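You operate a simulated robot arm through the tools that you are given. There is no shell and no other tool. Be economical: measure what you need, move in short steps, check, and stop when the job is done.

You are at the controls of a simulated robot arm. One attempt, no reset.

## Task
Check the blue sprung clamp in the jig and sort it.
Fine: latch it with the orange lever, press the yellow plunger, turn the lever back and stand the clamp in the tray that the jig names; turn no wing bolt; leave the other clamps alone. Where these are worked on the way, their far stop is far enough and under half their travel is too little: orange lever.

The check looks at the end state, three seconds after you hand in, the way a careful person would. Anything else that was tipped, shoved, dropped, spilled or broken makes it a failure.

## Robot
A 6-joint arm with a two-finger parallel gripper, fixed in place. Base frame: the origin is at the foot of the arm, x ahead of it, y to its left, z up; the work surface is at about z = 860. Readings come in mm, degrees, newtons and seconds.
With the tool pointing down near the work surface it reaches from about 260 to 680 mm from the base axis. Its first joint turns from -66.0 to 66.0 degrees. Payload 2.9 kg.
The tool frame sits at the grasp point between the pads (the TCP): z along the fingers, y along the line on which they close. The tips reach 30 mm beyond it. The gripper opens to 110 mm. The fingers are 20 mm wide and 10 mm thick; the gripper's body (48 by 112 mm) begins 55 mm behind the TCP.
Orientation is that of the tool frame in the base frame, as a unit quaternion [x, y, z, w]. With the fingers straight down and closing along the base's y, the tool's x points along the base's -x, its y along +y and its z along -z.

## Interface
- The arm moves only by the tool nudge_tool. Its arguments are lists of equal length, an entry for each row: "linear": the shift along the tool's x, y, z in mm, a list of three; "rot": the turn, a rotation vector about the tool's x, y, z in degrees, a list of three; "fingers": the gripper command, from -1 (shut) to 1 (fully open), values between in proportion. In form: {"linear": [[dx, dy, dz], ...], "rot": [[rx, ry, rz], ...], "fingers": [fingers, ...]}. A call has 1 to 12 rows; each row is the pose to reach, as a shift and turn from the pose commanded when the call began, along the tool's axes at that moment. Each row takes 0.2 s and may step no farther than 50 mm and 8.6 degrees from the row before; otherwise, or with a gripper value out of range, the whole call is refused. A pose out of reach is approached as far as the arm can. The call stops where the force on the tool passes 40 N (or 10 N more than at its start, if that is more) or the arm is blocked; 0.2 s more then pass. The fingers move at their own pace (about 108 mm/s each) and stop on an object; they squeeze with about 26 N. The grip force told is the motor's: it shows also when the fingers shut on nothing. Time passes only in rows, and 0.2 s behind the last, so rows that repeat a pose let the fingers close. The reply holds the time, the measured pose of the TCP, the force on the tool along the base axes, the opening and the grip force, in the units named above and with some noise, with the torque about the TCP (base axes, N m) and any sound that the robot's microphone picked up, and new pictures: "show" is both (left out), scene, wrist or none.
- Cameras (640 x 400 px; columns grow to the right, rows downward): "scene" is fixed at [75.2, 449.4, 1401.4]; the picture's right is [-0.64, -0.77, 0.00], its down [-0.42, 0.34, -0.84] and it looks along [0.65, -0.54, -0.54] (base axes); focal length 306 px, centre (320, 200). "wrist" rides on the gripper at [72, 17, -103] in the tool frame; the picture's right is [-0.23, 0.97, 0.00], its down [-0.76, -0.18, -0.62] and it looks along [-0.61, -0.14, 0.78] (tool axes); focal length 222 px, centre (320, 200). There is no depth. A picture from a camera that has moved, and an enlarged one, comes with that camera's place and axes in the base frame and with its lens. The place of the scene camera against the robot may be out by one fixed shift of up to 25 mm in any direction.
- close_up(camera, box): a new picture of the part [left, top, right, bottom] of that camera's present view, enlarged. The clock stands still meanwhile.
- close_job(): hands the job in; it is judged then, once.

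Work in short steps. Places have to be worked out from the pictures, the camera data and where the tool is seen: move nearer, look again, correct. Check each grasp and each placing, and mend what went wrong. You have 120 turns and 200 pictures in all, those below and enlarged ones among them. Open the gripper and draw the arm clear of the work before you hand the job in, unless the task says otherwise; then end with one line.

The tools are called after ">>>" by a JSON object that holds its "name" and its "arguments". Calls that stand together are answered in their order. nudge_tool: Moves the arm, as the interface text tells. Its arguments: {"type":"object","properties":{"linear":{"type":"array"},"rot":{"type":"array"},"fingers":{"type":"array"},"show":{"type":"string","enum":["both","scene","wrist","none"]}},"required":["linear","rot","fingers"]} The other tools are called the same way: close_up (camera, box) takes an enlarged picture of a part of a camera's view; close_job () hands the job in.

At the start:

```text
clock: 0.0
tcp_pos: [353.1, -32.7, 1207.1]
tool_rot: [0.0, 1.0, 0.0, -0.001]
force: [0.5, 0.4, -0.8]
ft_torque: [0.03, -0.01, -0.02]
grip_width: 110.0
finger_force: 0.0
```

scene: 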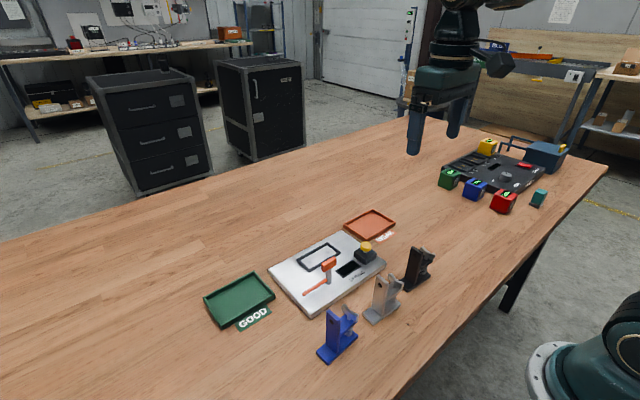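
wrist: 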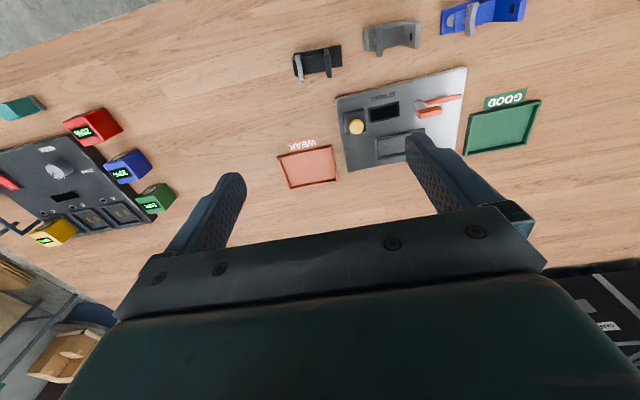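

The jig, three clamps and two trays are in view. I take close-ups of them first.

>>> {"name": "close_up", "arguments": {"camera": "scene", "box": [190, 200, 450, 370]}}

>>> {"name": "close_up", "arguments": {"camera": "wrist", "box": [270, 0, 560, 190]}}

```text
2.35 times, centred on (320, 285) of scene
camera zoom: at [75.2, 449.4, 1401.4], right [-0.64, -0.77, 0.0], down [-0.42, 0.34, -0.84], along [0.65, -0.54, -0.54], focal length 719 px, centre (320, 0)
```

zoom: 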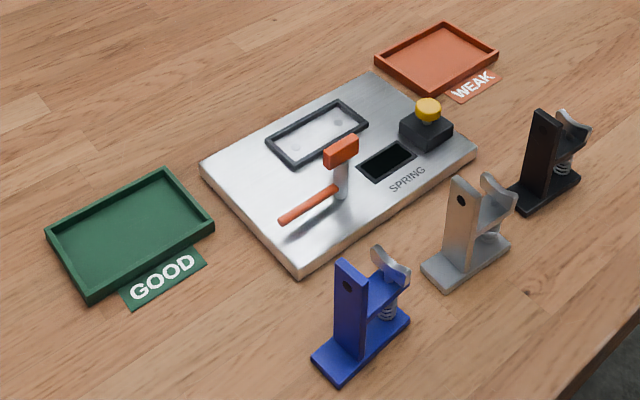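

```text
2.11 times, centred on (415, 95) of wrist
camera zoom: at [280.5, -15.5, 1308.7], right [0.23, 0.97, 0.0], down [0.76, -0.18, 0.62], along [0.61, -0.14, -0.78], focal length 468 px, centre (120, 421)
```

zoom: 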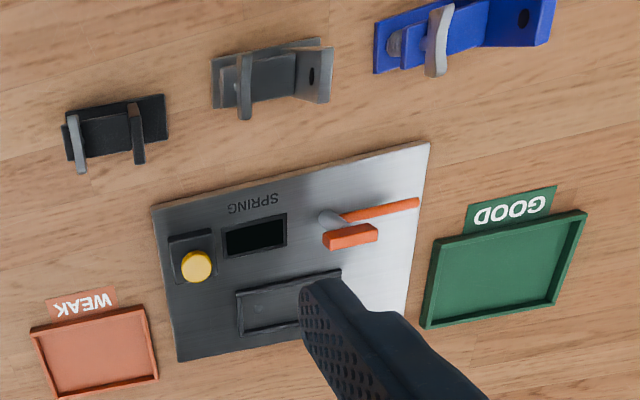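

The jig is roughly axis-aligned, with x 394–554 and y −13–214. I move nearer above it for a better look.

>>> {"name": "nudge_tool", "arguments": {"linear": [[-20, 28, 25], [-40, 56, 50], [-60, 84, 75], [-80, 112, 100], [-100, 143, 127], [-100, 143, 127]], "rot": [[0, 0, 0], [0, 0, 0], [0, 0, 0], [0, 0, 0], [0, 0, 0], [0, 0, 0]], "fingers": [1, 1, 1, 1, 1, 1]}}

```text
clock: 1.4
tcp_pos: [455.1, 111.5, 1078.9]
tool_rot: [0.0, 1.0, 0.0, 0.0]
force: [-0.6, -0.2, -1.3]
ft_torque: [0.03, -0.02, -0.01]
grip_width: 110.0
finger_force: 0.0
camera wrist: at [381.4, 128.2, 1180.7], right [0.23, 0.97, 0.0], down [0.76, -0.18, 0.62], along [0.61, -0.14, -0.78], focal length 222 px, centre (320, 200)
```

scene: 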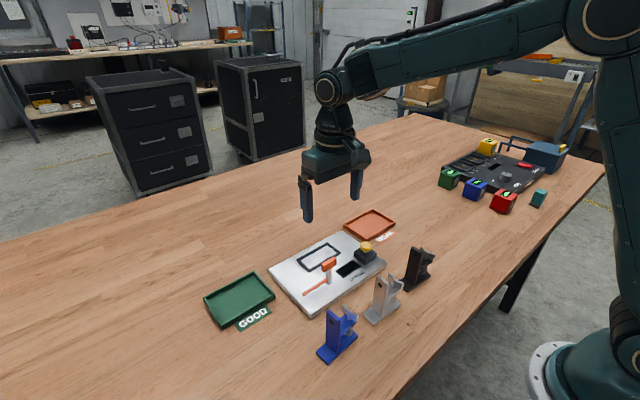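
wrist: 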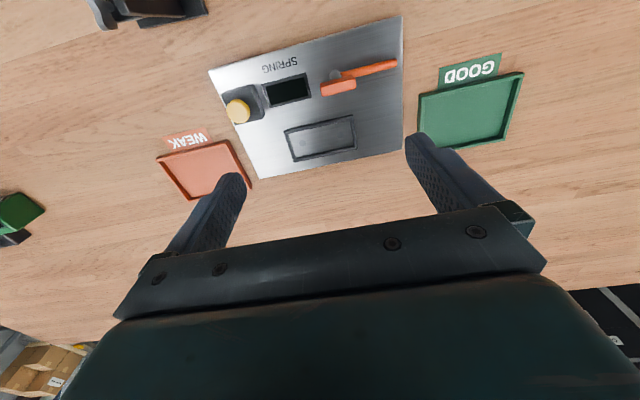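

>>> {"name": "close_up", "arguments": {"camera": "wrist", "box": [150, 0, 410, 190]}}

>>> {"name": "close_up", "arguments": {"camera": "scene", "box": [255, 225, 395, 315]}}

>>> {"name": "close_up", "arguments": {"camera": "scene", "box": [300, 280, 420, 370]}}

```text
2.11 times, centred on (280, 95) of wrist
camera zoom: at [381.4, 128.2, 1180.7], right [0.23, 0.97, 0.0], down [0.76, -0.18, 0.62], along [0.61, -0.14, -0.78], focal length 468 px, centre (404, 421)
```

zoom: 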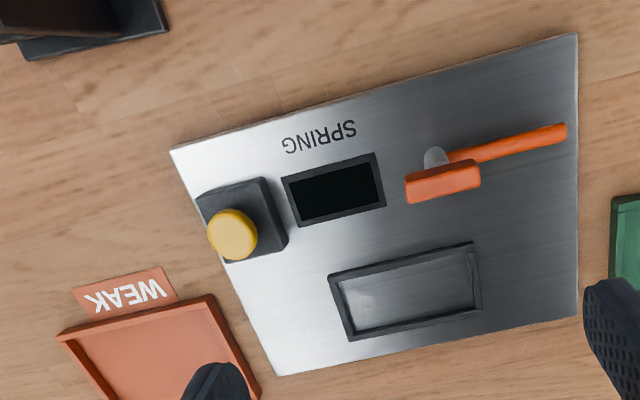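

```text
4.44 times, centred on (325, 270) of scene
camera zoom: at [75.2, 449.4, 1401.4], right [-0.64, -0.77, 0.0], down [-0.42, 0.34, -0.84], along [0.65, -0.54, -0.54], focal length 1358 px, centre (298, -111)
```

zoom: 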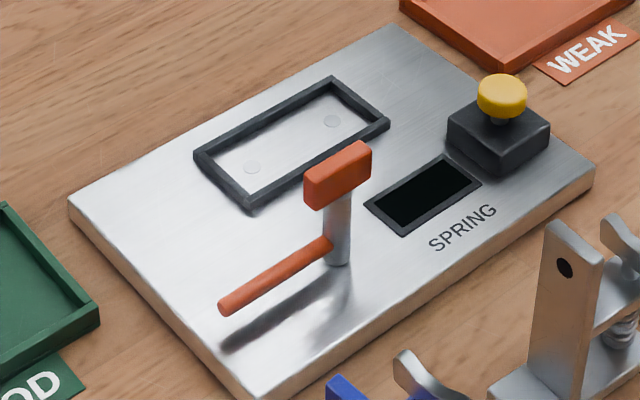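

```text
4.44 times, centred on (360, 325) of scene
camera zoom: at [75.2, 449.4, 1401.4], right [-0.64, -0.77, 0.0], down [-0.42, 0.34, -0.84], along [0.65, -0.54, -0.54], focal length 1358 px, centre (142, -356)
```

zoom: 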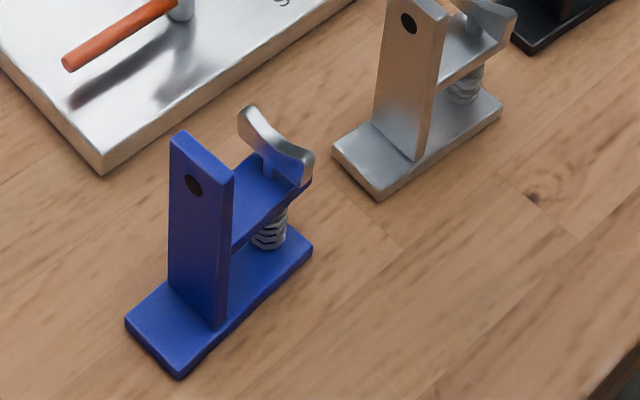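

The jig and its handle are clear. The lever is a vertical post carrying a bar on top and a handle rod pointing +y. I now move above the blue clamp to measure it.

>>> {"name": "nudge_tool", "arguments": {"linear": [[31, 22, 5], [62, 44, 10], [93, 66, 15], [123, 88, 19], [123, 88, 19]], "rot": [[0, 0, 0], [0, 0, 0], [0, 0, 0], [0, 0, 0], [0, 0, 0]], "fingers": [1, 1, 1, 1, 1], "show": "wrist"}}

```text
clock: 2.6
tcp_pos: [329.5, 198.7, 1060.0]
tool_rot: [0.0, 1.0, 0.0, 0.0]
force: [-0.6, 0.3, -0.2]
ft_torque: [-0.03, 0.0, -0.03]
grip_width: 110.1
finger_force: 0.0
camera wrist: at [257.3, 215.9, 1162.4], right [0.23, 0.97, 0.0], down [0.76, -0.18, 0.62], along [0.61, -0.14, -0.78], focal length 222 px, centre (320, 200)
```

wrist: 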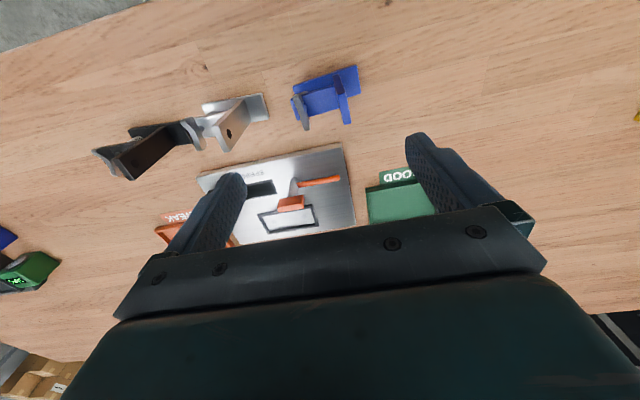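

>>> {"name": "close_up", "arguments": {"camera": "wrist", "box": [265, 45, 385, 140]}}

```text
4.21 times, centred on (325, 92) of wrist
camera zoom: at [257.3, 215.9, 1162.4], right [0.23, 0.97, 0.0], down [0.76, -0.18, 0.62], along [0.61, -0.14, -0.78], focal length 935 px, centre (299, 653)
```

zoom: 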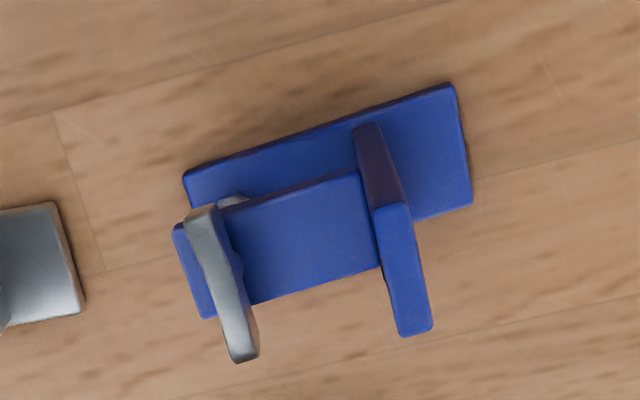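

The blue clamp base is about 78×32 mm, centred near (323, 211) and yawed about 3°. Its post is near (322, 224) with its top around z 957. I turn the gripper to close along x.

>>> {"name": "nudge_tool", "arguments": {"linear": [[0, 0, 0], [0, 0, 0], [0, 0, 0], [0, 0, 0], [0, 0, 0], [0, 0, 0], [0, 0, 0], [0, 0, 0], [1, 5, 0], [3, 15, 0], [7, 25, 0], [7, 25, 0]], "rot": [[0, 0, 8], [0, 0, 16], [0, 0, 24], [0, 0, 32], [0, 0, 40], [0, 0, 48], [0, 0, 56], [0, 0, 64], [0, 0, 72], [0, 0, 80], [0, 0, 87], [0, 0, 87]], "fingers": [0.5, 0.09, 0.09, 0.09, 0.09, 0.09, 0.09, 0.09, 0.09, 0.09, 0.09, 0.09]}}

```text
clock: 5.2
tcp_pos: [323.0, 224.4, 1057.9]
tool_rot: [0.689, 0.725, 0.0, 0.0]
force: [1.4, 0.2, 0.4]
ft_torque: [0.03, 0.01, 0.02]
grip_width: 60.2
finger_force: 0.0
camera wrist: at [335.7, 297.2, 1162.1], right [0.98, -0.18, 0.0], down [-0.14, -0.77, 0.62], along [-0.11, -0.61, -0.78], focal length 222 px, centre (320, 200)
```

scene: 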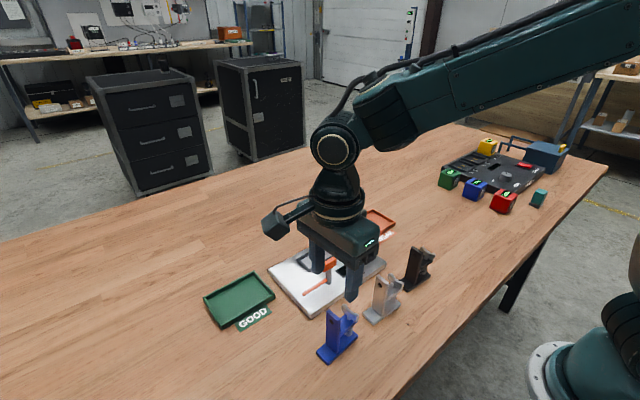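
wrist: 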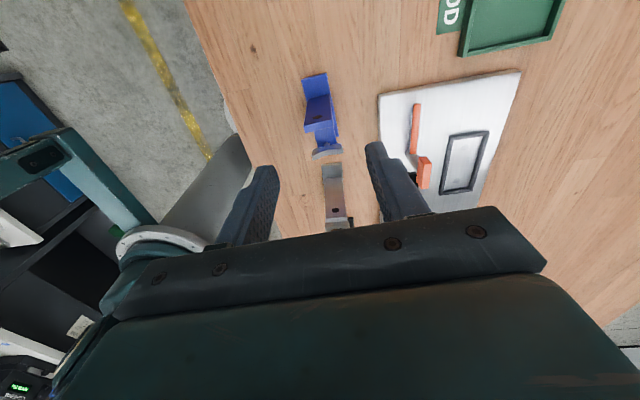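

The rotation worked. I check the post's position in this view.

>>> {"name": "close_up", "arguments": {"camera": "wrist", "box": [270, 60, 370, 170]}}

```text
3.64 times, centred on (320, 115) of wrist
camera zoom: at [335.7, 297.2, 1162.1], right [0.98, -0.18, 0.0], down [-0.14, -0.77, 0.62], along [-0.11, -0.61, -0.78], focal length 808 px, centre (320, 509)
```

zoom: 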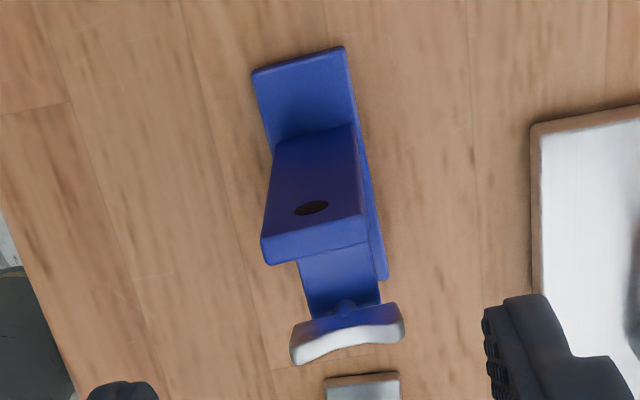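

The post top centre measures (321.5, 224), z≈957. I descend with the open fingers straddling it in x.

>>> {"name": "nudge_tool", "arguments": {"linear": [[1, -1.5, 35], [1, -1.5, 70], [1, -1.5, 95], [1, -1.5, 112], [1, -1.5, 112]], "rot": [[0, 0, 0], [0, 0, 0], [0, 0, 0], [0, 0, 0], [0, 0, 0]], "fingers": [0.09, 0.09, 0.09, 0.09, 0.09]}}

```text
clock: 6.4
tcp_pos: [321.6, 224.9, 948.4]
tool_rot: [0.689, 0.725, 0.0, 0.0]
force: [0.6, 0.8, 0.0]
ft_torque: [0.04, -0.03, 0.0]
grip_width: 59.8
finger_force: 0.1
camera wrist: at [333.7, 298.2, 1050.5], right [0.98, -0.18, 0.0], down [-0.14, -0.77, 0.62], along [-0.11, -0.61, -0.78], focal length 222 px, centre (320, 200)
```

scene: 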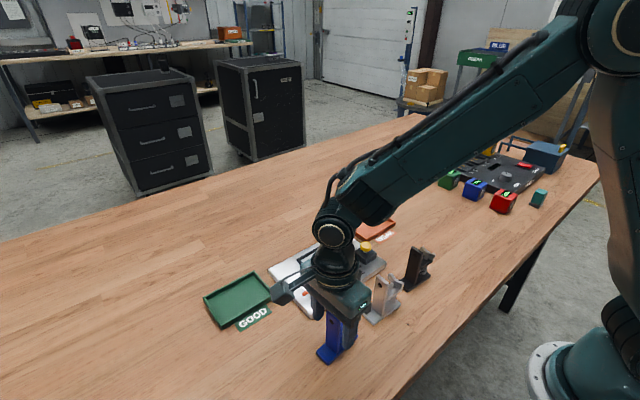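
wrist: 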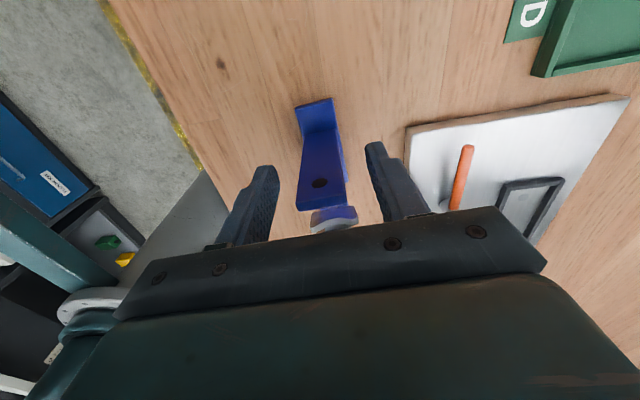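

The post is between the pads. I close the fingers.

>>> {"name": "nudge_tool", "arguments": {"linear": [[0, 0, 0], [0, 0, 0], [0, 0, 0], [0, 0, 0]], "rot": [[0, 0, 0], [0, 0, 0], [0, 0, 0], [0, 0, 0]], "fingers": [-1, -1, -1, -1], "show": "wrist"}}

```text
clock: 7.4
tcp_pos: [320.7, 224.7, 949.0]
tool_rot: [0.689, 0.725, 0.0, 0.0]
force: [0.8, 0.3, -0.6]
ft_torque: [0.06, 0.01, 0.0]
grip_width: 27.9
finger_force: 25.9
camera wrist: at [333.8, 298.2, 1050.7], right [0.98, -0.18, 0.0], down [-0.14, -0.77, 0.62], along [-0.11, -0.61, -0.78], focal length 222 px, centre (320, 200)
```

wrist: 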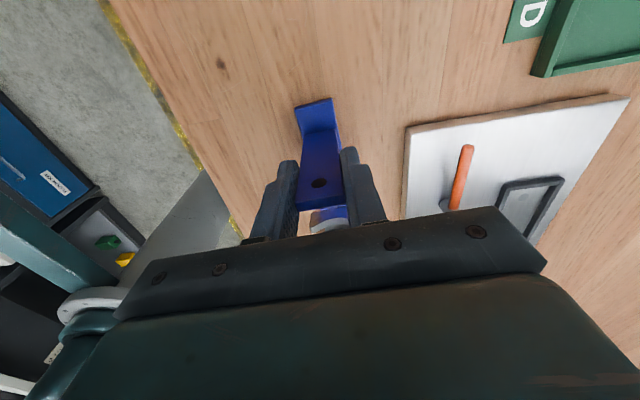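

The grip is solid at 28 mm. I lift straight up.

>>> {"name": "nudge_tool", "arguments": {"linear": [[0, 0, -10], [0, 0, -40], [0, 0, -80], [0, 0, -120], [0, 0, -120]], "rot": [[0, 0, 0], [0, 0, 0], [0, 0, 0], [0, 0, 0], [0, 0, 0]], "fingers": [-1, -1, -1, -1, -1]}}

```text
clock: 8.6
tcp_pos: [321.7, 226.3, 1069.7]
tool_rot: [0.688, 0.725, 0.0, 0.0]
force: [-0.2, 0.1, -1.8]
ft_torque: [0.05, -0.01, 0.02]
grip_width: 27.9
finger_force: 26.4
camera wrist: at [334.4, 298.5, 1171.3], right [0.98, -0.18, 0.0], down [-0.14, -0.77, 0.62], along [-0.11, -0.61, -0.78], focal length 222 px, centre (320, 200)
```

scene: 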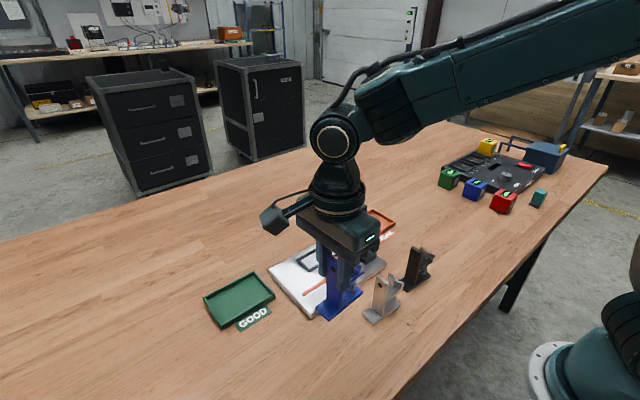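
wrist: 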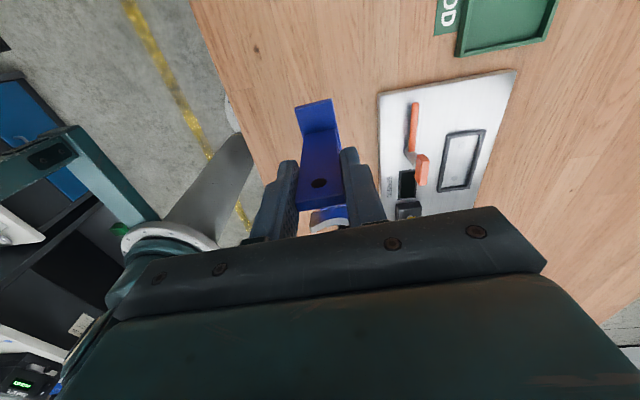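

>>> {"name": "close_up", "arguments": {"camera": "wrist", "box": [290, 65, 530, 225]}}

```text
2.50 times, centred on (410, 145) of wrist
camera zoom: at [334.4, 298.5, 1171.3], right [0.98, -0.18, 0.0], down [-0.14, -0.77, 0.62], along [-0.11, -0.61, -0.78], focal length 555 px, centre (95, 338)
```

zoom: 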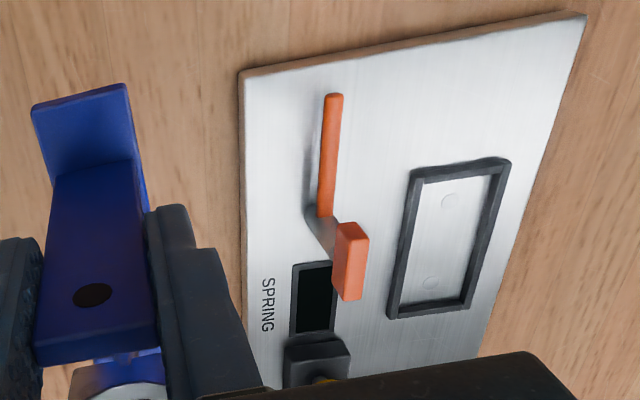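

The nest centre works out at about (508.5, 101), aligned with the base axes. I carry the clamp over it, post toward +y, with the yaw corrected by 3°.

>>> {"name": "nudge_tool", "arguments": {"linear": [[-24, 36, 0], [-48, 72, 0], [-72, 108, 0], [-96, 144, 0], [-120.4, 180.6, 0], [-120.4, 180.6, 0]], "rot": [[0, 0, 0], [0, 0, 1], [0, 0, 2], [0, 0, 3], [0, 0, 3], [0, 0, 3]], "fingers": [-1, -1, -1, -1, -1, -1]}}

```text
clock: 10.0
tcp_pos: [509.0, 113.5, 1068.1]
tool_rot: [0.707, 0.707, 0.0, 0.0]
force: [-0.3, 0.5, -2.9]
ft_torque: [0.03, 0.01, -0.01]
grip_width: 27.8
finger_force: 25.8
camera wrist: at [524.3, 185.6, 1170.6], right [0.97, -0.23, 0.0], down [-0.18, -0.76, 0.62], along [-0.14, -0.61, -0.78], focal length 222 px, centre (320, 200)
```

scene: 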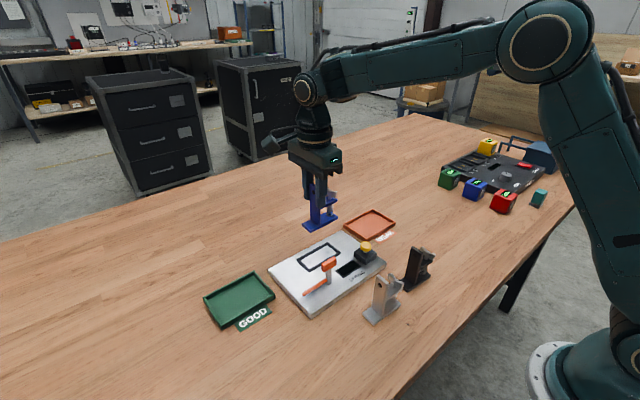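
wrist: 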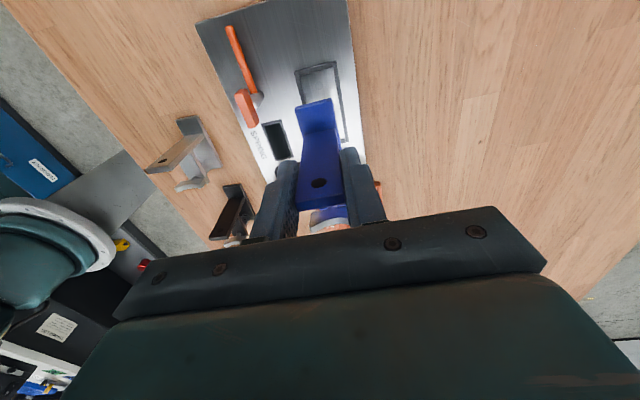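

The clamp is above the nest. I descend until its base is about 15 mm over the rim and look again.

>>> {"name": "nudge_tool", "arguments": {"linear": [[1, 0, 40], [1.5, -0.5, 75], [1.5, -0.5, 75]], "rot": [[0, 0, 0], [0, 0, 0], [0, 0, 0]], "fingers": [-1, -1, -1]}}

>>> {"name": "close_up", "arguments": {"camera": "scene", "box": [260, 180, 400, 300]}}

>>> {"name": "close_up", "arguments": {"camera": "wrist", "box": [220, 30, 400, 220]}}

```text
clock: 10.8
tcp_pos: [508.0, 115.4, 993.1]
tool_rot: [0.707, 0.707, 0.0, 0.0]
force: [0.1, -0.9, -1.7]
ft_torque: [0.06, -0.02, 0.01]
grip_width: 28.0
finger_force: 25.8
camera wrist: at [524.1, 188.2, 1095.2], right [0.97, -0.23, 0.0], down [-0.18, -0.76, 0.62], along [-0.14, -0.61, -0.78], focal length 222 px, centre (320, 200)
```

scene: 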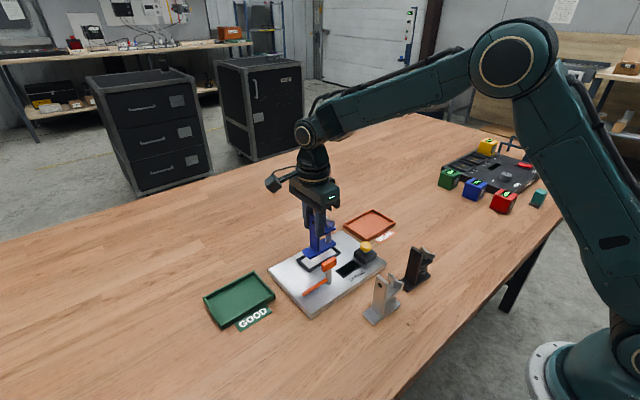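
wrist: 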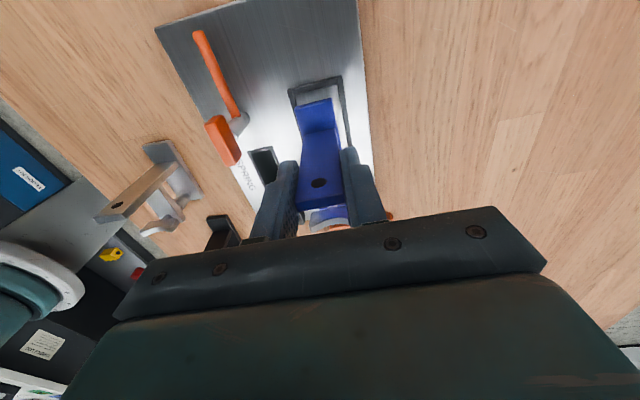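

```text
3.33 times, centred on (330, 240) of scene
camera zoom: at [75.3, 449.4, 1401.4], right [-0.64, -0.77, 0.0], down [-0.42, 0.34, -0.84], along [0.65, -0.54, -0.54], focal length 1019 px, centre (287, 67)
```

zoom: 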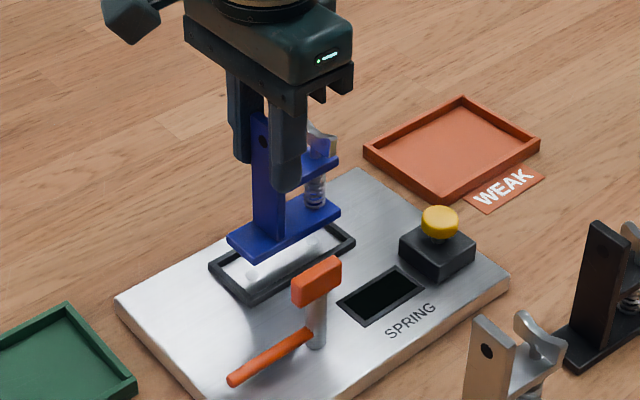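

```text
2.11 times, centred on (310, 125) of wrist
camera zoom: at [524.1, 188.2, 1095.2], right [0.97, -0.23, 0.0], down [-0.18, -0.76, 0.62], along [-0.14, -0.61, -0.78], focal length 468 px, centre (341, 358)
```

zoom: 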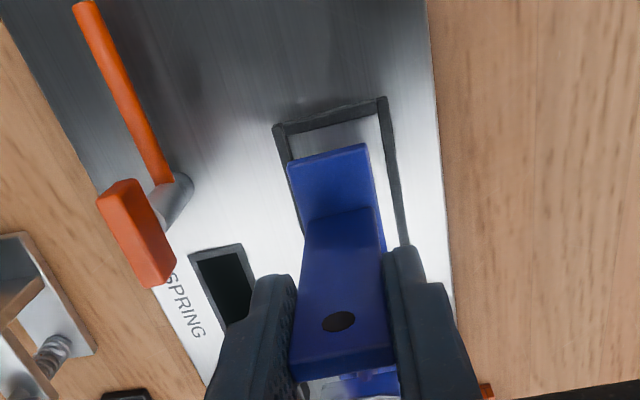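

In x the clamp sits about 2.5 mm short of the nest centre, and it is rotated by about 1.5–2°. I correct both and come just above the rim.

>>> {"name": "nudge_tool", "arguments": {"linear": [[0, 2.5, 0], [0, 2.5, 8], [0, 2.5, 8]], "rot": [[0, 0, 1.5], [0, 0, 1.5], [0, 0, 1.5]], "fingers": [-1, -1, -1], "show": "none"}}

>>> {"name": "close_up", "arguments": {"camera": "scene", "box": [290, 210, 370, 280]}}

>>> {"name": "close_up", "arguments": {"camera": "wrist", "box": [270, 60, 370, 160]}}

```text
clock: 11.6
tcp_pos: [509.0, 116.2, 984.5]
tool_rot: [0.716, 0.698, -0.001, 0.0]
force: [-0.2, 0.3, -3.1]
ft_torque: [0.02, -0.01, -0.02]
grip_width: 27.7
finger_force: 26.3
```

```text
5.71 times, centred on (330, 245) of scene
camera zoom: at [75.3, 449.4, 1401.4], right [-0.64, -0.77, 0.0], down [-0.42, 0.34, -0.84], along [0.65, -0.54, -0.54], focal length 1747 px, centre (263, -57)
```

zoom: 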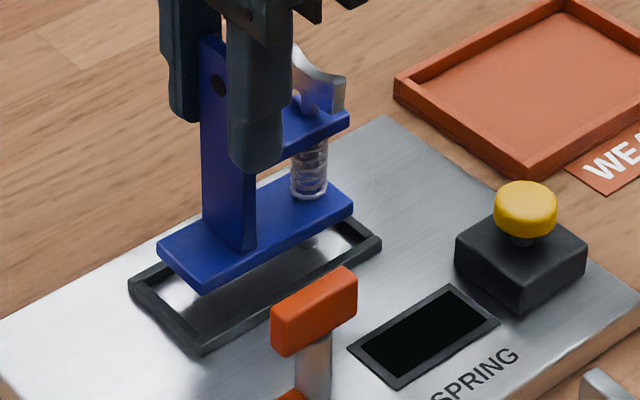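

```text
4.00 times, centred on (320, 110) of wrist
camera zoom: at [528.4, 187.8, 1087.2], right [0.97, -0.25, 0.0], down [-0.2, -0.76, 0.62], along [-0.16, -0.6, -0.78], focal length 888 px, centre (320, 560)
```

zoom: 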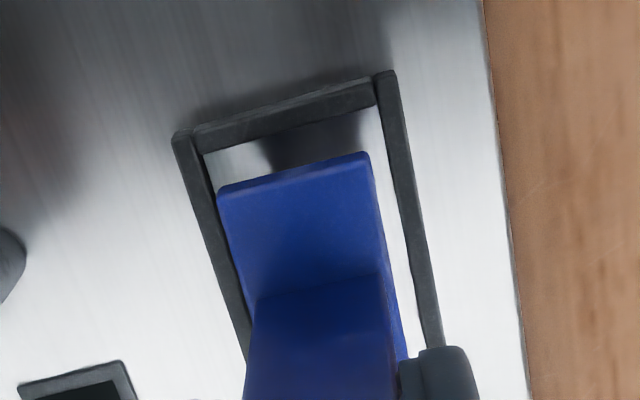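

The clamp is centred within about 1 mm with margin all round. I lower it into the nest.

>>> {"name": "nudge_tool", "arguments": {"linear": [[0, 0, 6], [0, 0, 12], [0, 0, 16], [0, 0, 18], [0, 0, 20], [0, 0, 20]], "rot": [[0, 0, 0], [0, 0, 0], [0, 0, 0], [0, 0, 0], [0, 0, 0], [0, 0, 0]], "fingers": [-1, -1, -1, -1, -1, -1], "show": "none"}}

>>> {"name": "close_up", "arguments": {"camera": "scene", "box": [290, 210, 370, 280]}}

```text
clock: 13.0
tcp_pos: [509.5, 115.0, 965.1]
tool_rot: [0.716, 0.698, 0.0, 0.0]
force: [0.1, -0.1, -2.0]
ft_torque: [0.03, -0.01, -0.04]
grip_width: 28.1
finger_force: 26.0
```

```text
5.71 times, centred on (330, 245) of scene
camera zoom: at [75.3, 449.4, 1401.4], right [-0.64, -0.77, 0.0], down [-0.42, 0.34, -0.84], along [0.65, -0.54, -0.54], focal length 1747 px, centre (263, -57)
```

zoom: 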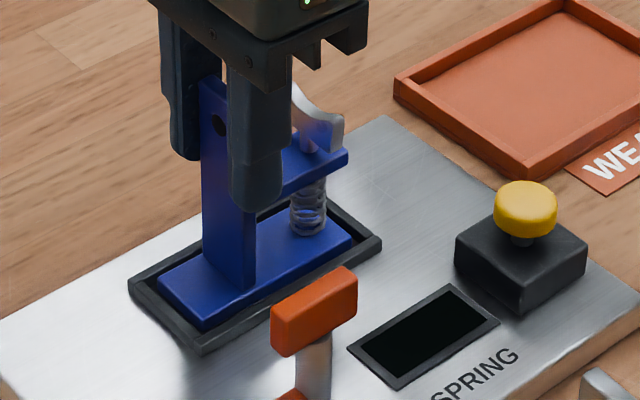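

It is inside the frame but not yet in contact. I go on down in 1 mm steps.

>>> {"name": "nudge_tool", "arguments": {"linear": [[0, 0, 1], [0, 0, 2], [0, 0, 3], [0, 0, 3]], "rot": [[0, 0, 0], [0, 0, 0], [0, 0, 0], [0, 0, 0]], "fingers": [-1, -1, -1, -1], "show": "none"}}

```text
clock: 14.0
tcp_pos: [511.7, 115.4, 963.6]
tool_rot: [0.716, 0.698, 0.0, 0.0]
force: [-5.2, 0.1, 16.5]
ft_torque: [0.04, 0.47, 0.04]
grip_width: 27.7
finger_force: 26.6
```

Contact at z 963.6 with about 17 N, so it is seated. I open the fingers.

>>> {"name": "nudge_tool", "arguments": {"linear": [[0, 0, -1], [0, 0, -1], [0, 0, -1], [0, 0, -1]], "rot": [[0, 0, 0], [0, 0, 0], [0, 0, 0], [0, 0, 0]], "fingers": [-0.4, -0.1, 0.09, 0.09], "show": "none"}}

>>> {"name": "close_up", "arguments": {"camera": "scene", "box": [290, 210, 370, 280]}}

```text
clock: 15.0
tcp_pos: [511.1, 115.1, 964.4]
tool_rot: [0.716, 0.698, 0.0, -0.001]
force: [-0.4, 0.0, 0.7]
ft_torque: [0.0, -0.03, 0.01]
grip_width: 59.8
finger_force: 0.0
```

```text
5.71 times, centred on (330, 245) of scene
camera zoom: at [75.2, 449.4, 1401.4], right [-0.64, -0.77, 0.0], down [-0.42, 0.34, -0.84], along [0.65, -0.54, -0.54], focal length 1747 px, centre (263, -57)
```

zoom: 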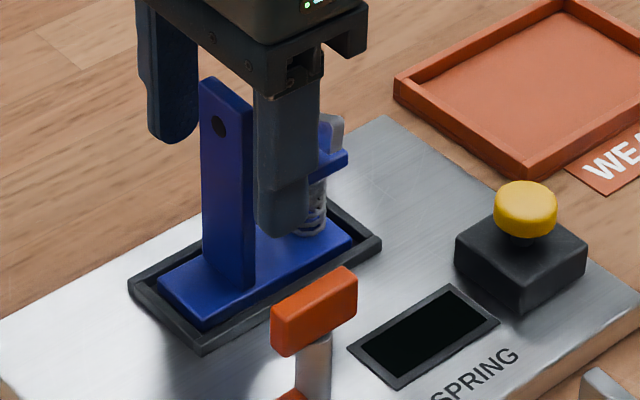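

The clamp stands in the nest. I retreat up and toward +y to look at the lever.

>>> {"name": "nudge_tool", "arguments": {"linear": [[0, 0, -40], [0, 0, -80], [0, 0, -110], [30, -30, -110], [50, -50, -90], [50, -50, -90]], "rot": [[0, 0, 0], [0, 0, 0], [0, 0, 0], [0, 0, -1.5], [0, 0, -1.5], [0, 0, -1.5]], "fingers": [0.09, 0.09, 0.09, 0.09, 0.09, 0.09]}}

>>> {"name": "close_up", "arguments": {"camera": "wrist", "box": [180, 0, 440, 200]}}

>>> {"name": "close_up", "arguments": {"camera": "scene", "box": [290, 250, 360, 300]}}

```text
clock: 16.4
tcp_pos: [461.0, 166.4, 1052.6]
tool_rot: [0.707, 0.707, -0.001, 0.0]
force: [0.4, 0.0, 1.2]
ft_torque: [-0.02, 0.0, 0.03]
grip_width: 60.1
finger_force: 0.0
camera wrist: at [477.6, 239.2, 1155.0], right [0.97, -0.23, 0.0], down [-0.18, -0.76, 0.62], along [-0.14, -0.61, -0.78], focal length 222 px, centre (320, 200)
```

scene: 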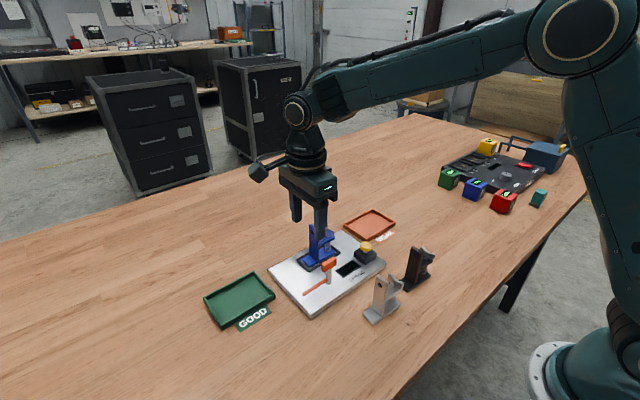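
wrist: 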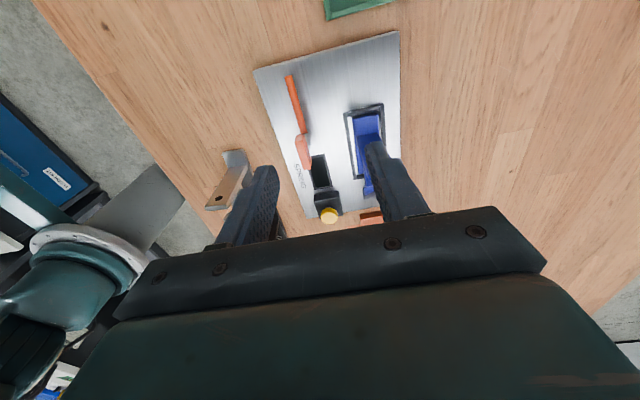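

```text
2.00 times, centred on (310, 100) of wrist
camera zoom: at [477.6, 239.2, 1155.0], right [0.97, -0.23, 0.0], down [-0.18, -0.76, 0.62], along [-0.14, -0.61, -0.78], focal length 444 px, centre (340, 400)
```

zoom: 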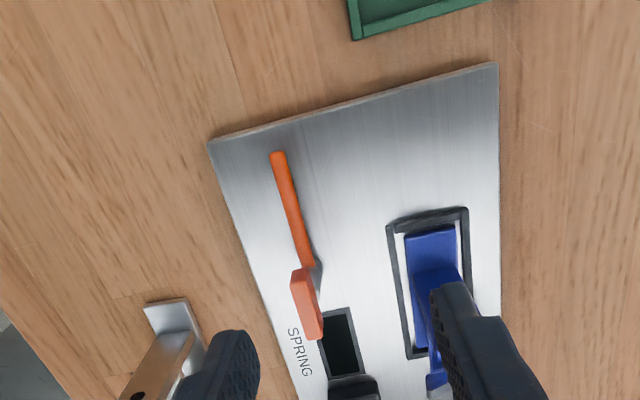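

```text
8.00 times, centred on (325, 275) of scene
camera zoom: at [75.2, 449.4, 1401.4], right [-0.64, -0.77, 0.0], down [-0.42, 0.34, -0.84], along [0.65, -0.54, -0.54], focal length 2445 px, centre (280, -400)
```

zoom: 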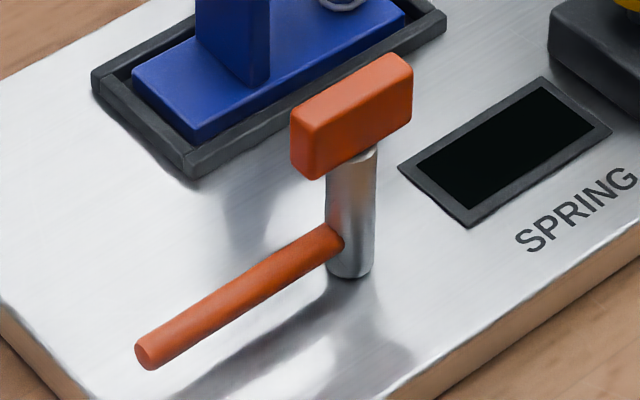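

The lever is a vertical-axis post, pivoting near (439, 133), with its rod tip at (435, 202, 891). I close the fingers and come down on the −x side of the rod, to test gently which way it turns.

>>> {"name": "nudge_tool", "arguments": {"linear": [[5, -28, 10], [11.6, -53, 40], [11.6, -53, 80], [11.6, -53, 115], [11.6, -53, 138], [11.6, -53, 138]], "rot": [[0, 0, 0], [0, 0, 0], [0, 0, 0], [0, 0, 0], [0, 0, 0], [0, 0, 0]], "fingers": [-1, -1, -1, -1, -1, -1]}}

>>> {"name": "close_up", "arguments": {"camera": "scene", "box": [270, 230, 370, 310]}}

```text
clock: 17.8
tcp_pos: [409.1, 177.6, 915.7]
tool_rot: [0.707, 0.707, 0.0, 0.0]
force: [0.5, -0.2, -0.4]
ft_torque: [0.01, -0.01, 0.0]
grip_width: 0.0
finger_force: 26.1
camera wrist: at [426.0, 250.4, 1017.7], right [0.97, -0.23, 0.0], down [-0.18, -0.76, 0.62], along [-0.14, -0.61, -0.78], focal length 222 px, centre (320, 200)
```

scene: 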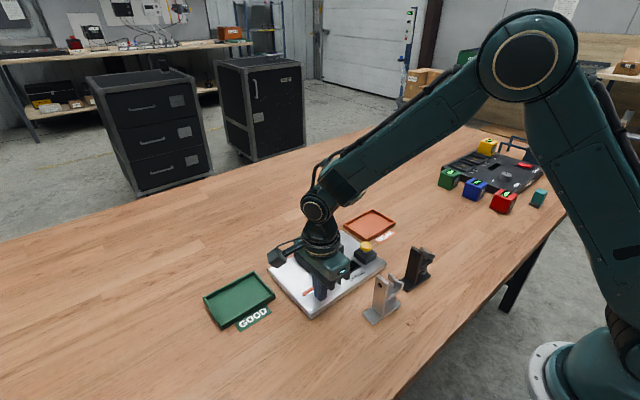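
wrist: 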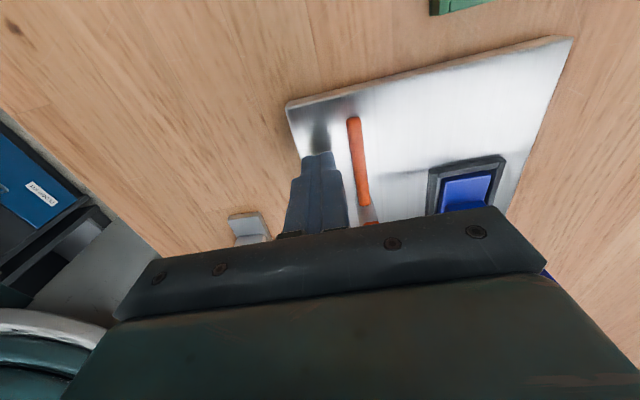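

```text
5.00 times, centred on (320, 270) of scene
camera zoom: at [75.2, 449.4, 1401.4], right [-0.64, -0.77, 0.0], down [-0.42, 0.34, -0.84], along [0.65, -0.54, -0.54], focal length 1528 px, centre (320, -150)
```

zoom: 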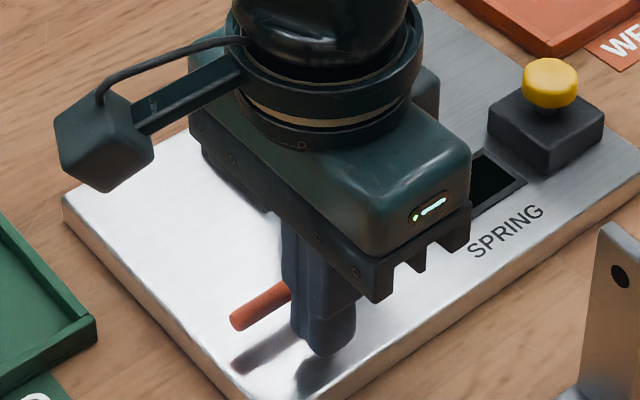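

The finger stands beside the rod. I lower it 3 mm and push gently toward +x in small steps, watching the force.

>>> {"name": "nudge_tool", "arguments": {"linear": [[0, 0, 3], [0, 4, 3], [0, 8, 3], [0, 11, 3], [0, 14, 3], [0, 16, 3], [0, 18, 3]], "rot": [[0, 0, 0], [0, 0, 0], [0, 0, 0], [0, 0, 0], [0, 0, 0], [0, 0, 0], [0, 0, 0]], "fingers": [-1, -1, -1, -1, -1, -1, -1], "show": "wrist"}}

```text
clock: 19.4
tcp_pos: [428.1, 177.6, 913.1]
tool_rot: [0.707, 0.707, 0.001, 0.0]
force: [-0.7, 1.5, 0.7]
ft_torque: [0.06, 0.02, 0.01]
grip_width: 0.0
finger_force: 25.5
camera wrist: at [443.4, 250.5, 1014.9], right [0.97, -0.23, 0.0], down [-0.18, -0.76, 0.62], along [-0.14, -0.61, -0.78], focal length 222 px, centre (320, 200)
```

wrist: 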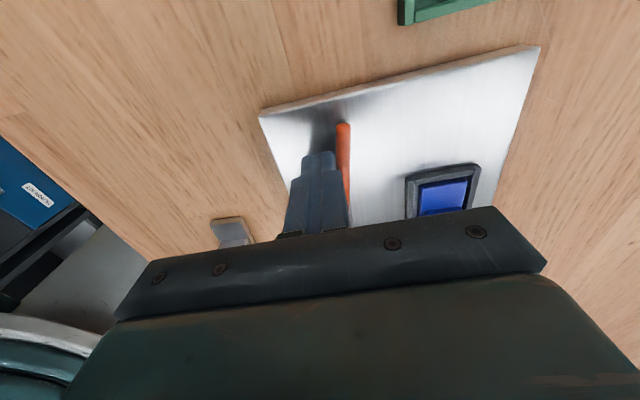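

There is hardly any force yet, so I am about touching the rod. I push another 10 mm.

>>> {"name": "nudge_tool", "arguments": {"linear": [[0, 2, 0], [0, 4, 0], [0, 6, 0], [0, 8, 0], [0, 10, 0]], "rot": [[0, 0, 0], [0, 0, 0], [0, 0, 0], [0, 0, 0], [0, 0, 0]], "fingers": [-1, -1, -1, -1, -1], "show": "wrist"}}

```text
clock: 20.6
tcp_pos: [437.0, 178.0, 913.1]
tool_rot: [0.707, 0.707, 0.0, -0.001]
force: [-1.7, 0.2, -0.3]
ft_torque: [-0.02, -0.01, -0.01]
grip_width: 0.0
finger_force: 26.6
camera wrist: at [453.1, 250.4, 1014.4], right [0.97, -0.23, 0.0], down [-0.18, -0.76, 0.62], along [-0.14, -0.61, -0.78], focal length 222 px, centre (320, 200)
```

wrist: 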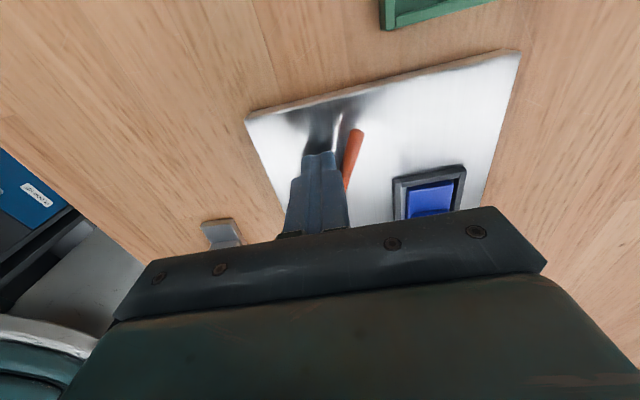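

The lever turns toward +x with very little force. I follow the arc to about 65°.

>>> {"name": "nudge_tool", "arguments": {"linear": [[-1.5, 6, 0], [-3, 11.8, 0], [-5.5, 16.5, 0], [-8.3, 20.8, 0], [-11.5, 24.5, 0], [-15.3, 27.8, 0], [-15.3, 27.8, 0]], "rot": [[0, 0, 0], [0, 0, 0], [0, 0, 0], [0, 0, 0], [0, 0, 0], [0, 0, 0], [0, 0, 0]], "fingers": [-1, -1, -1, -1, -1, -1, -1]}}

>>> {"name": "close_up", "arguments": {"camera": "scene", "box": [270, 220, 370, 300]}}

```text
clock: 22.2
tcp_pos: [464.0, 162.7, 913.4]
tool_rot: [0.707, 0.707, 0.001, 0.0]
force: [0.0, 0.4, 0.4]
ft_torque: [0.06, 0.0, 0.0]
grip_width: 0.0
finger_force: 26.1
camera wrist: at [481.2, 235.3, 1014.9], right [0.97, -0.23, 0.0], down [-0.18, -0.76, 0.62], along [-0.14, -0.61, -0.78], focal length 222 px, centre (320, 200)
```

scene: 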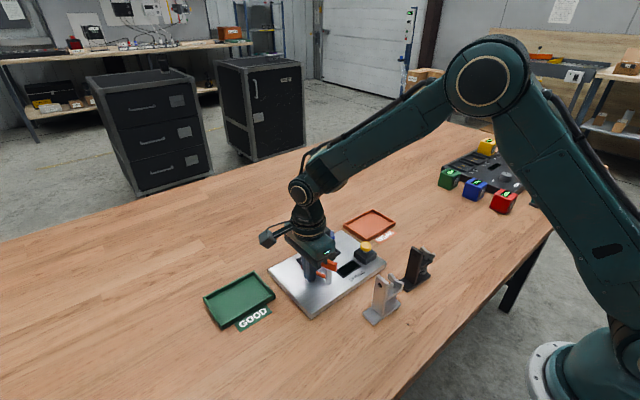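
wrist: 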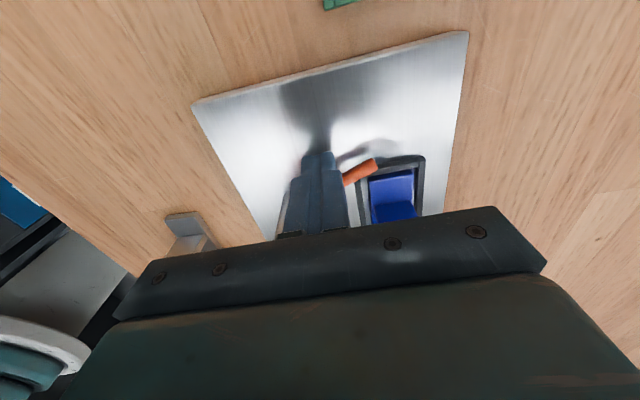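

```text
5.00 times, centred on (320, 260) of scene
camera zoom: at [75.2, 449.4, 1401.4], right [-0.64, -0.77, 0.0], down [-0.42, 0.34, -0.84], along [0.65, -0.54, -0.54], focal length 1528 px, centre (320, -100)
```

zoom: 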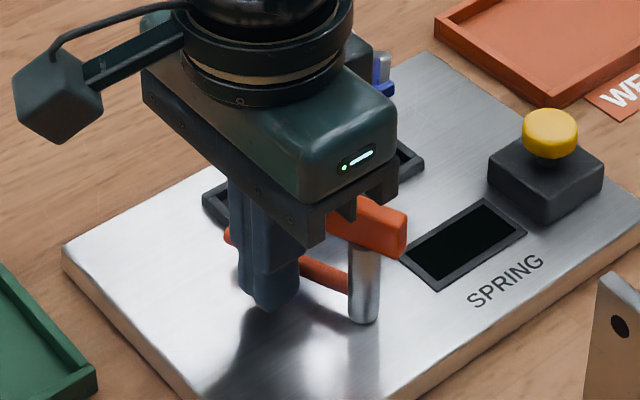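

The handle now points to about 65° and is clearing the rim. I continue to its stop in small steps.

>>> {"name": "nudge_tool", "arguments": {"linear": [[-4, 3, 0], [-8, 5.7, 0], [-11, 7, 0], [-13.7, 8, 0], [-13.7, 8, 0]], "rot": [[0, 0, 0], [0, 0, 0], [0, 0, 0], [0, 0, 0], [0, 0, 0]], "fingers": [-1, -1, -1, -1, -1]}}

>>> {"name": "close_up", "arguments": {"camera": "scene", "box": [270, 220, 370, 300]}}

```text
clock: 23.4
tcp_pos: [473.8, 148.8, 912.4]
tool_rot: [0.707, 0.707, 0.0, 0.0]
force: [0.9, -0.2, 1.0]
ft_torque: [0.0, -0.02, -0.02]
grip_width: 0.0
finger_force: 26.2
camera wrist: at [489.5, 221.5, 1015.0], right [0.97, -0.23, 0.0], down [-0.18, -0.76, 0.62], along [-0.14, -0.61, -0.78], focal length 222 px, centre (320, 200)
```

scene: 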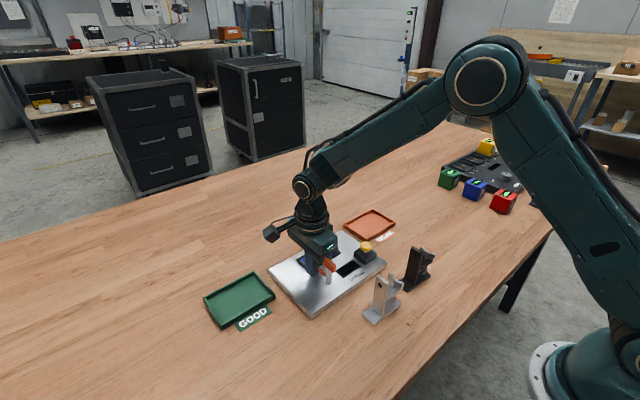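
wrist: 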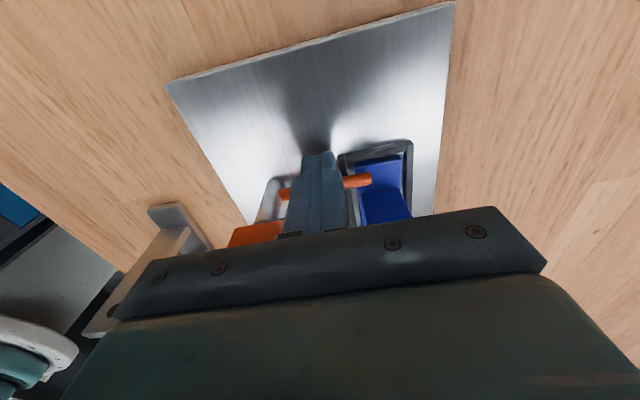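

```text
5.00 times, centred on (320, 260) of scene
camera zoom: at [75.2, 449.4, 1401.4], right [-0.64, -0.77, 0.0], down [-0.42, 0.34, -0.84], along [0.65, -0.54, -0.54], focal length 1528 px, centre (320, -100)
```

zoom: 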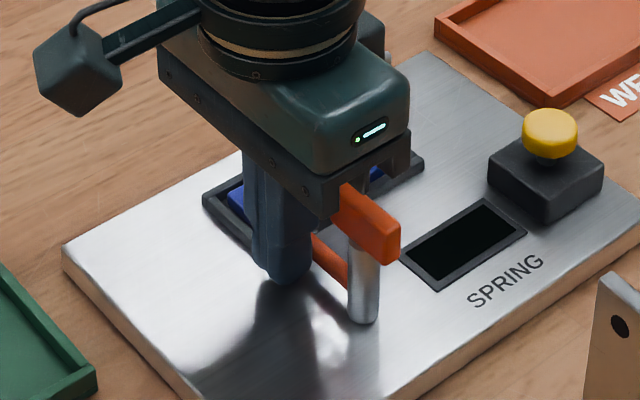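

The lever points about +x, but there is no stop force yet. I push 3 mm more.

>>> {"name": "nudge_tool", "arguments": {"linear": [[-1, 0, 0], [-2, 0, 0], [-3, 0, 0], [-3, 0, 0]], "rot": [[0, 0, 0], [0, 0, 0], [0, 0, 0], [0, 0, 0]], "fingers": [-1, -1, -1, -1], "show": "none"}}

>>> {"name": "close_up", "arguments": {"camera": "wrist", "box": [220, 120, 440, 260]}}

```text
clock: 24.4
tcp_pos: [472.8, 148.6, 912.3]
tool_rot: [0.706, 0.709, 0.002, 0.0]
force: [1.0, 21.2, -0.5]
ft_torque: [0.45, -0.07, -0.04]
grip_width: 0.0
finger_force: 26.2
```

```text
2.86 times, centred on (330, 190) of wrist
camera zoom: at [488.8, 220.5, 1015.1], right [0.97, -0.22, 0.0], down [-0.17, -0.76, 0.62], along [-0.14, -0.61, -0.78], focal length 635 px, centre (291, 229)
```

zoom: 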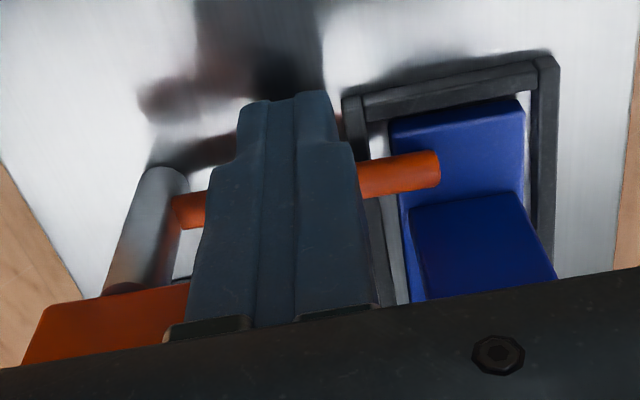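

A 21 N resistance at fingertip height means the lever is at its far stop, with the rod over the clamp base. I back off, rise and go above the plunger near (439, 16.5, 913).

>>> {"name": "nudge_tool", "arguments": {"linear": [[15, 0, 0], [18, 0, -45], [18, 0, -95], [18, 0, -110], [-25, -10, -110], [-70, -22, -110], [-112, -34, -110], [-129, -34, -110], [-129, -34, -110]], "rot": [[0, 0, 0], [0, 0, 0], [0, 0, 0], [0, 0, 0], [0, 0, 0], [0, 0, 0], [0, 0, 0], [0, 0, 0], [0, 0, 0]], "fingers": [-1, -1, -1, -1, -1, -1, -1, -1, -1]}}

>>> {"name": "close_up", "arguments": {"camera": "wrist", "box": [220, 60, 440, 240]}}

>>> {"name": "close_up", "arguments": {"camera": "scene", "box": [270, 210, 390, 310]}}

```text
clock: 26.4
tcp_pos: [437.6, 17.3, 1022.3]
tool_rot: [0.707, 0.707, 0.0, 0.0]
force: [0.3, 0.5, 0.2]
ft_torque: [-0.02, 0.0, 0.02]
grip_width: 0.1
finger_force: 25.7
camera wrist: at [454.1, 89.2, 1124.8], right [0.97, -0.23, 0.0], down [-0.18, -0.76, 0.62], along [-0.14, -0.61, -0.78], focal length 222 px, centre (320, 200)
```

scene: 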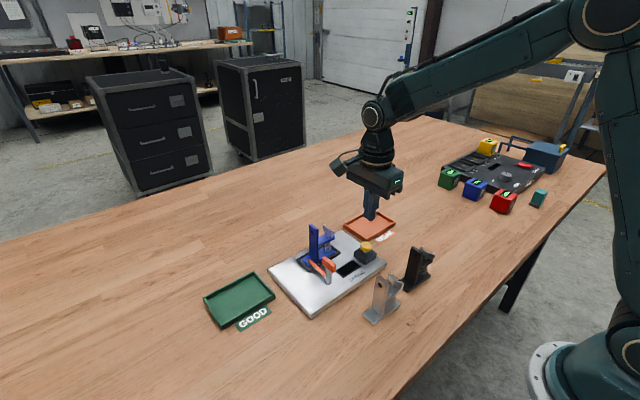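
wrist: 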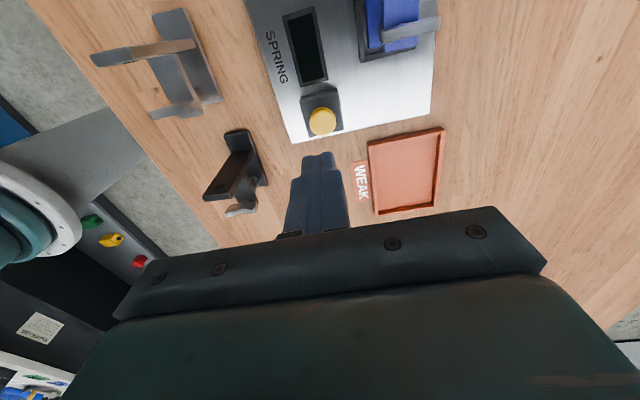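

```text
2.22 times, centred on (330, 150) of wrist
camera zoom: at [454.1, 89.2, 1124.8], right [0.97, -0.23, 0.0], down [-0.18, -0.76, 0.62], along [-0.14, -0.61, -0.78], focal length 494 px, centre (298, 311)
```

zoom: 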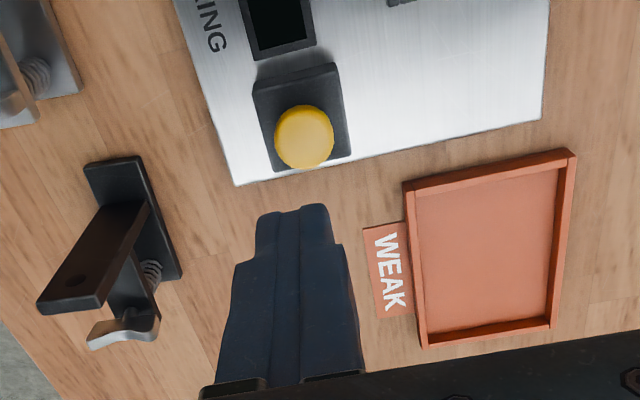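

```text
4.00 times, centred on (330, 260) of scene
camera zoom: at [75.2, 449.3, 1401.4], right [-0.64, -0.77, 0.0], down [-0.42, 0.34, -0.84], along [0.65, -0.54, -0.54], focal length 1223 px, centre (280, -40)
```

zoom: 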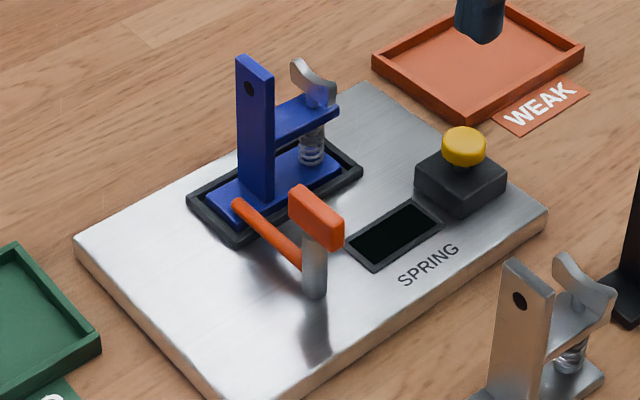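

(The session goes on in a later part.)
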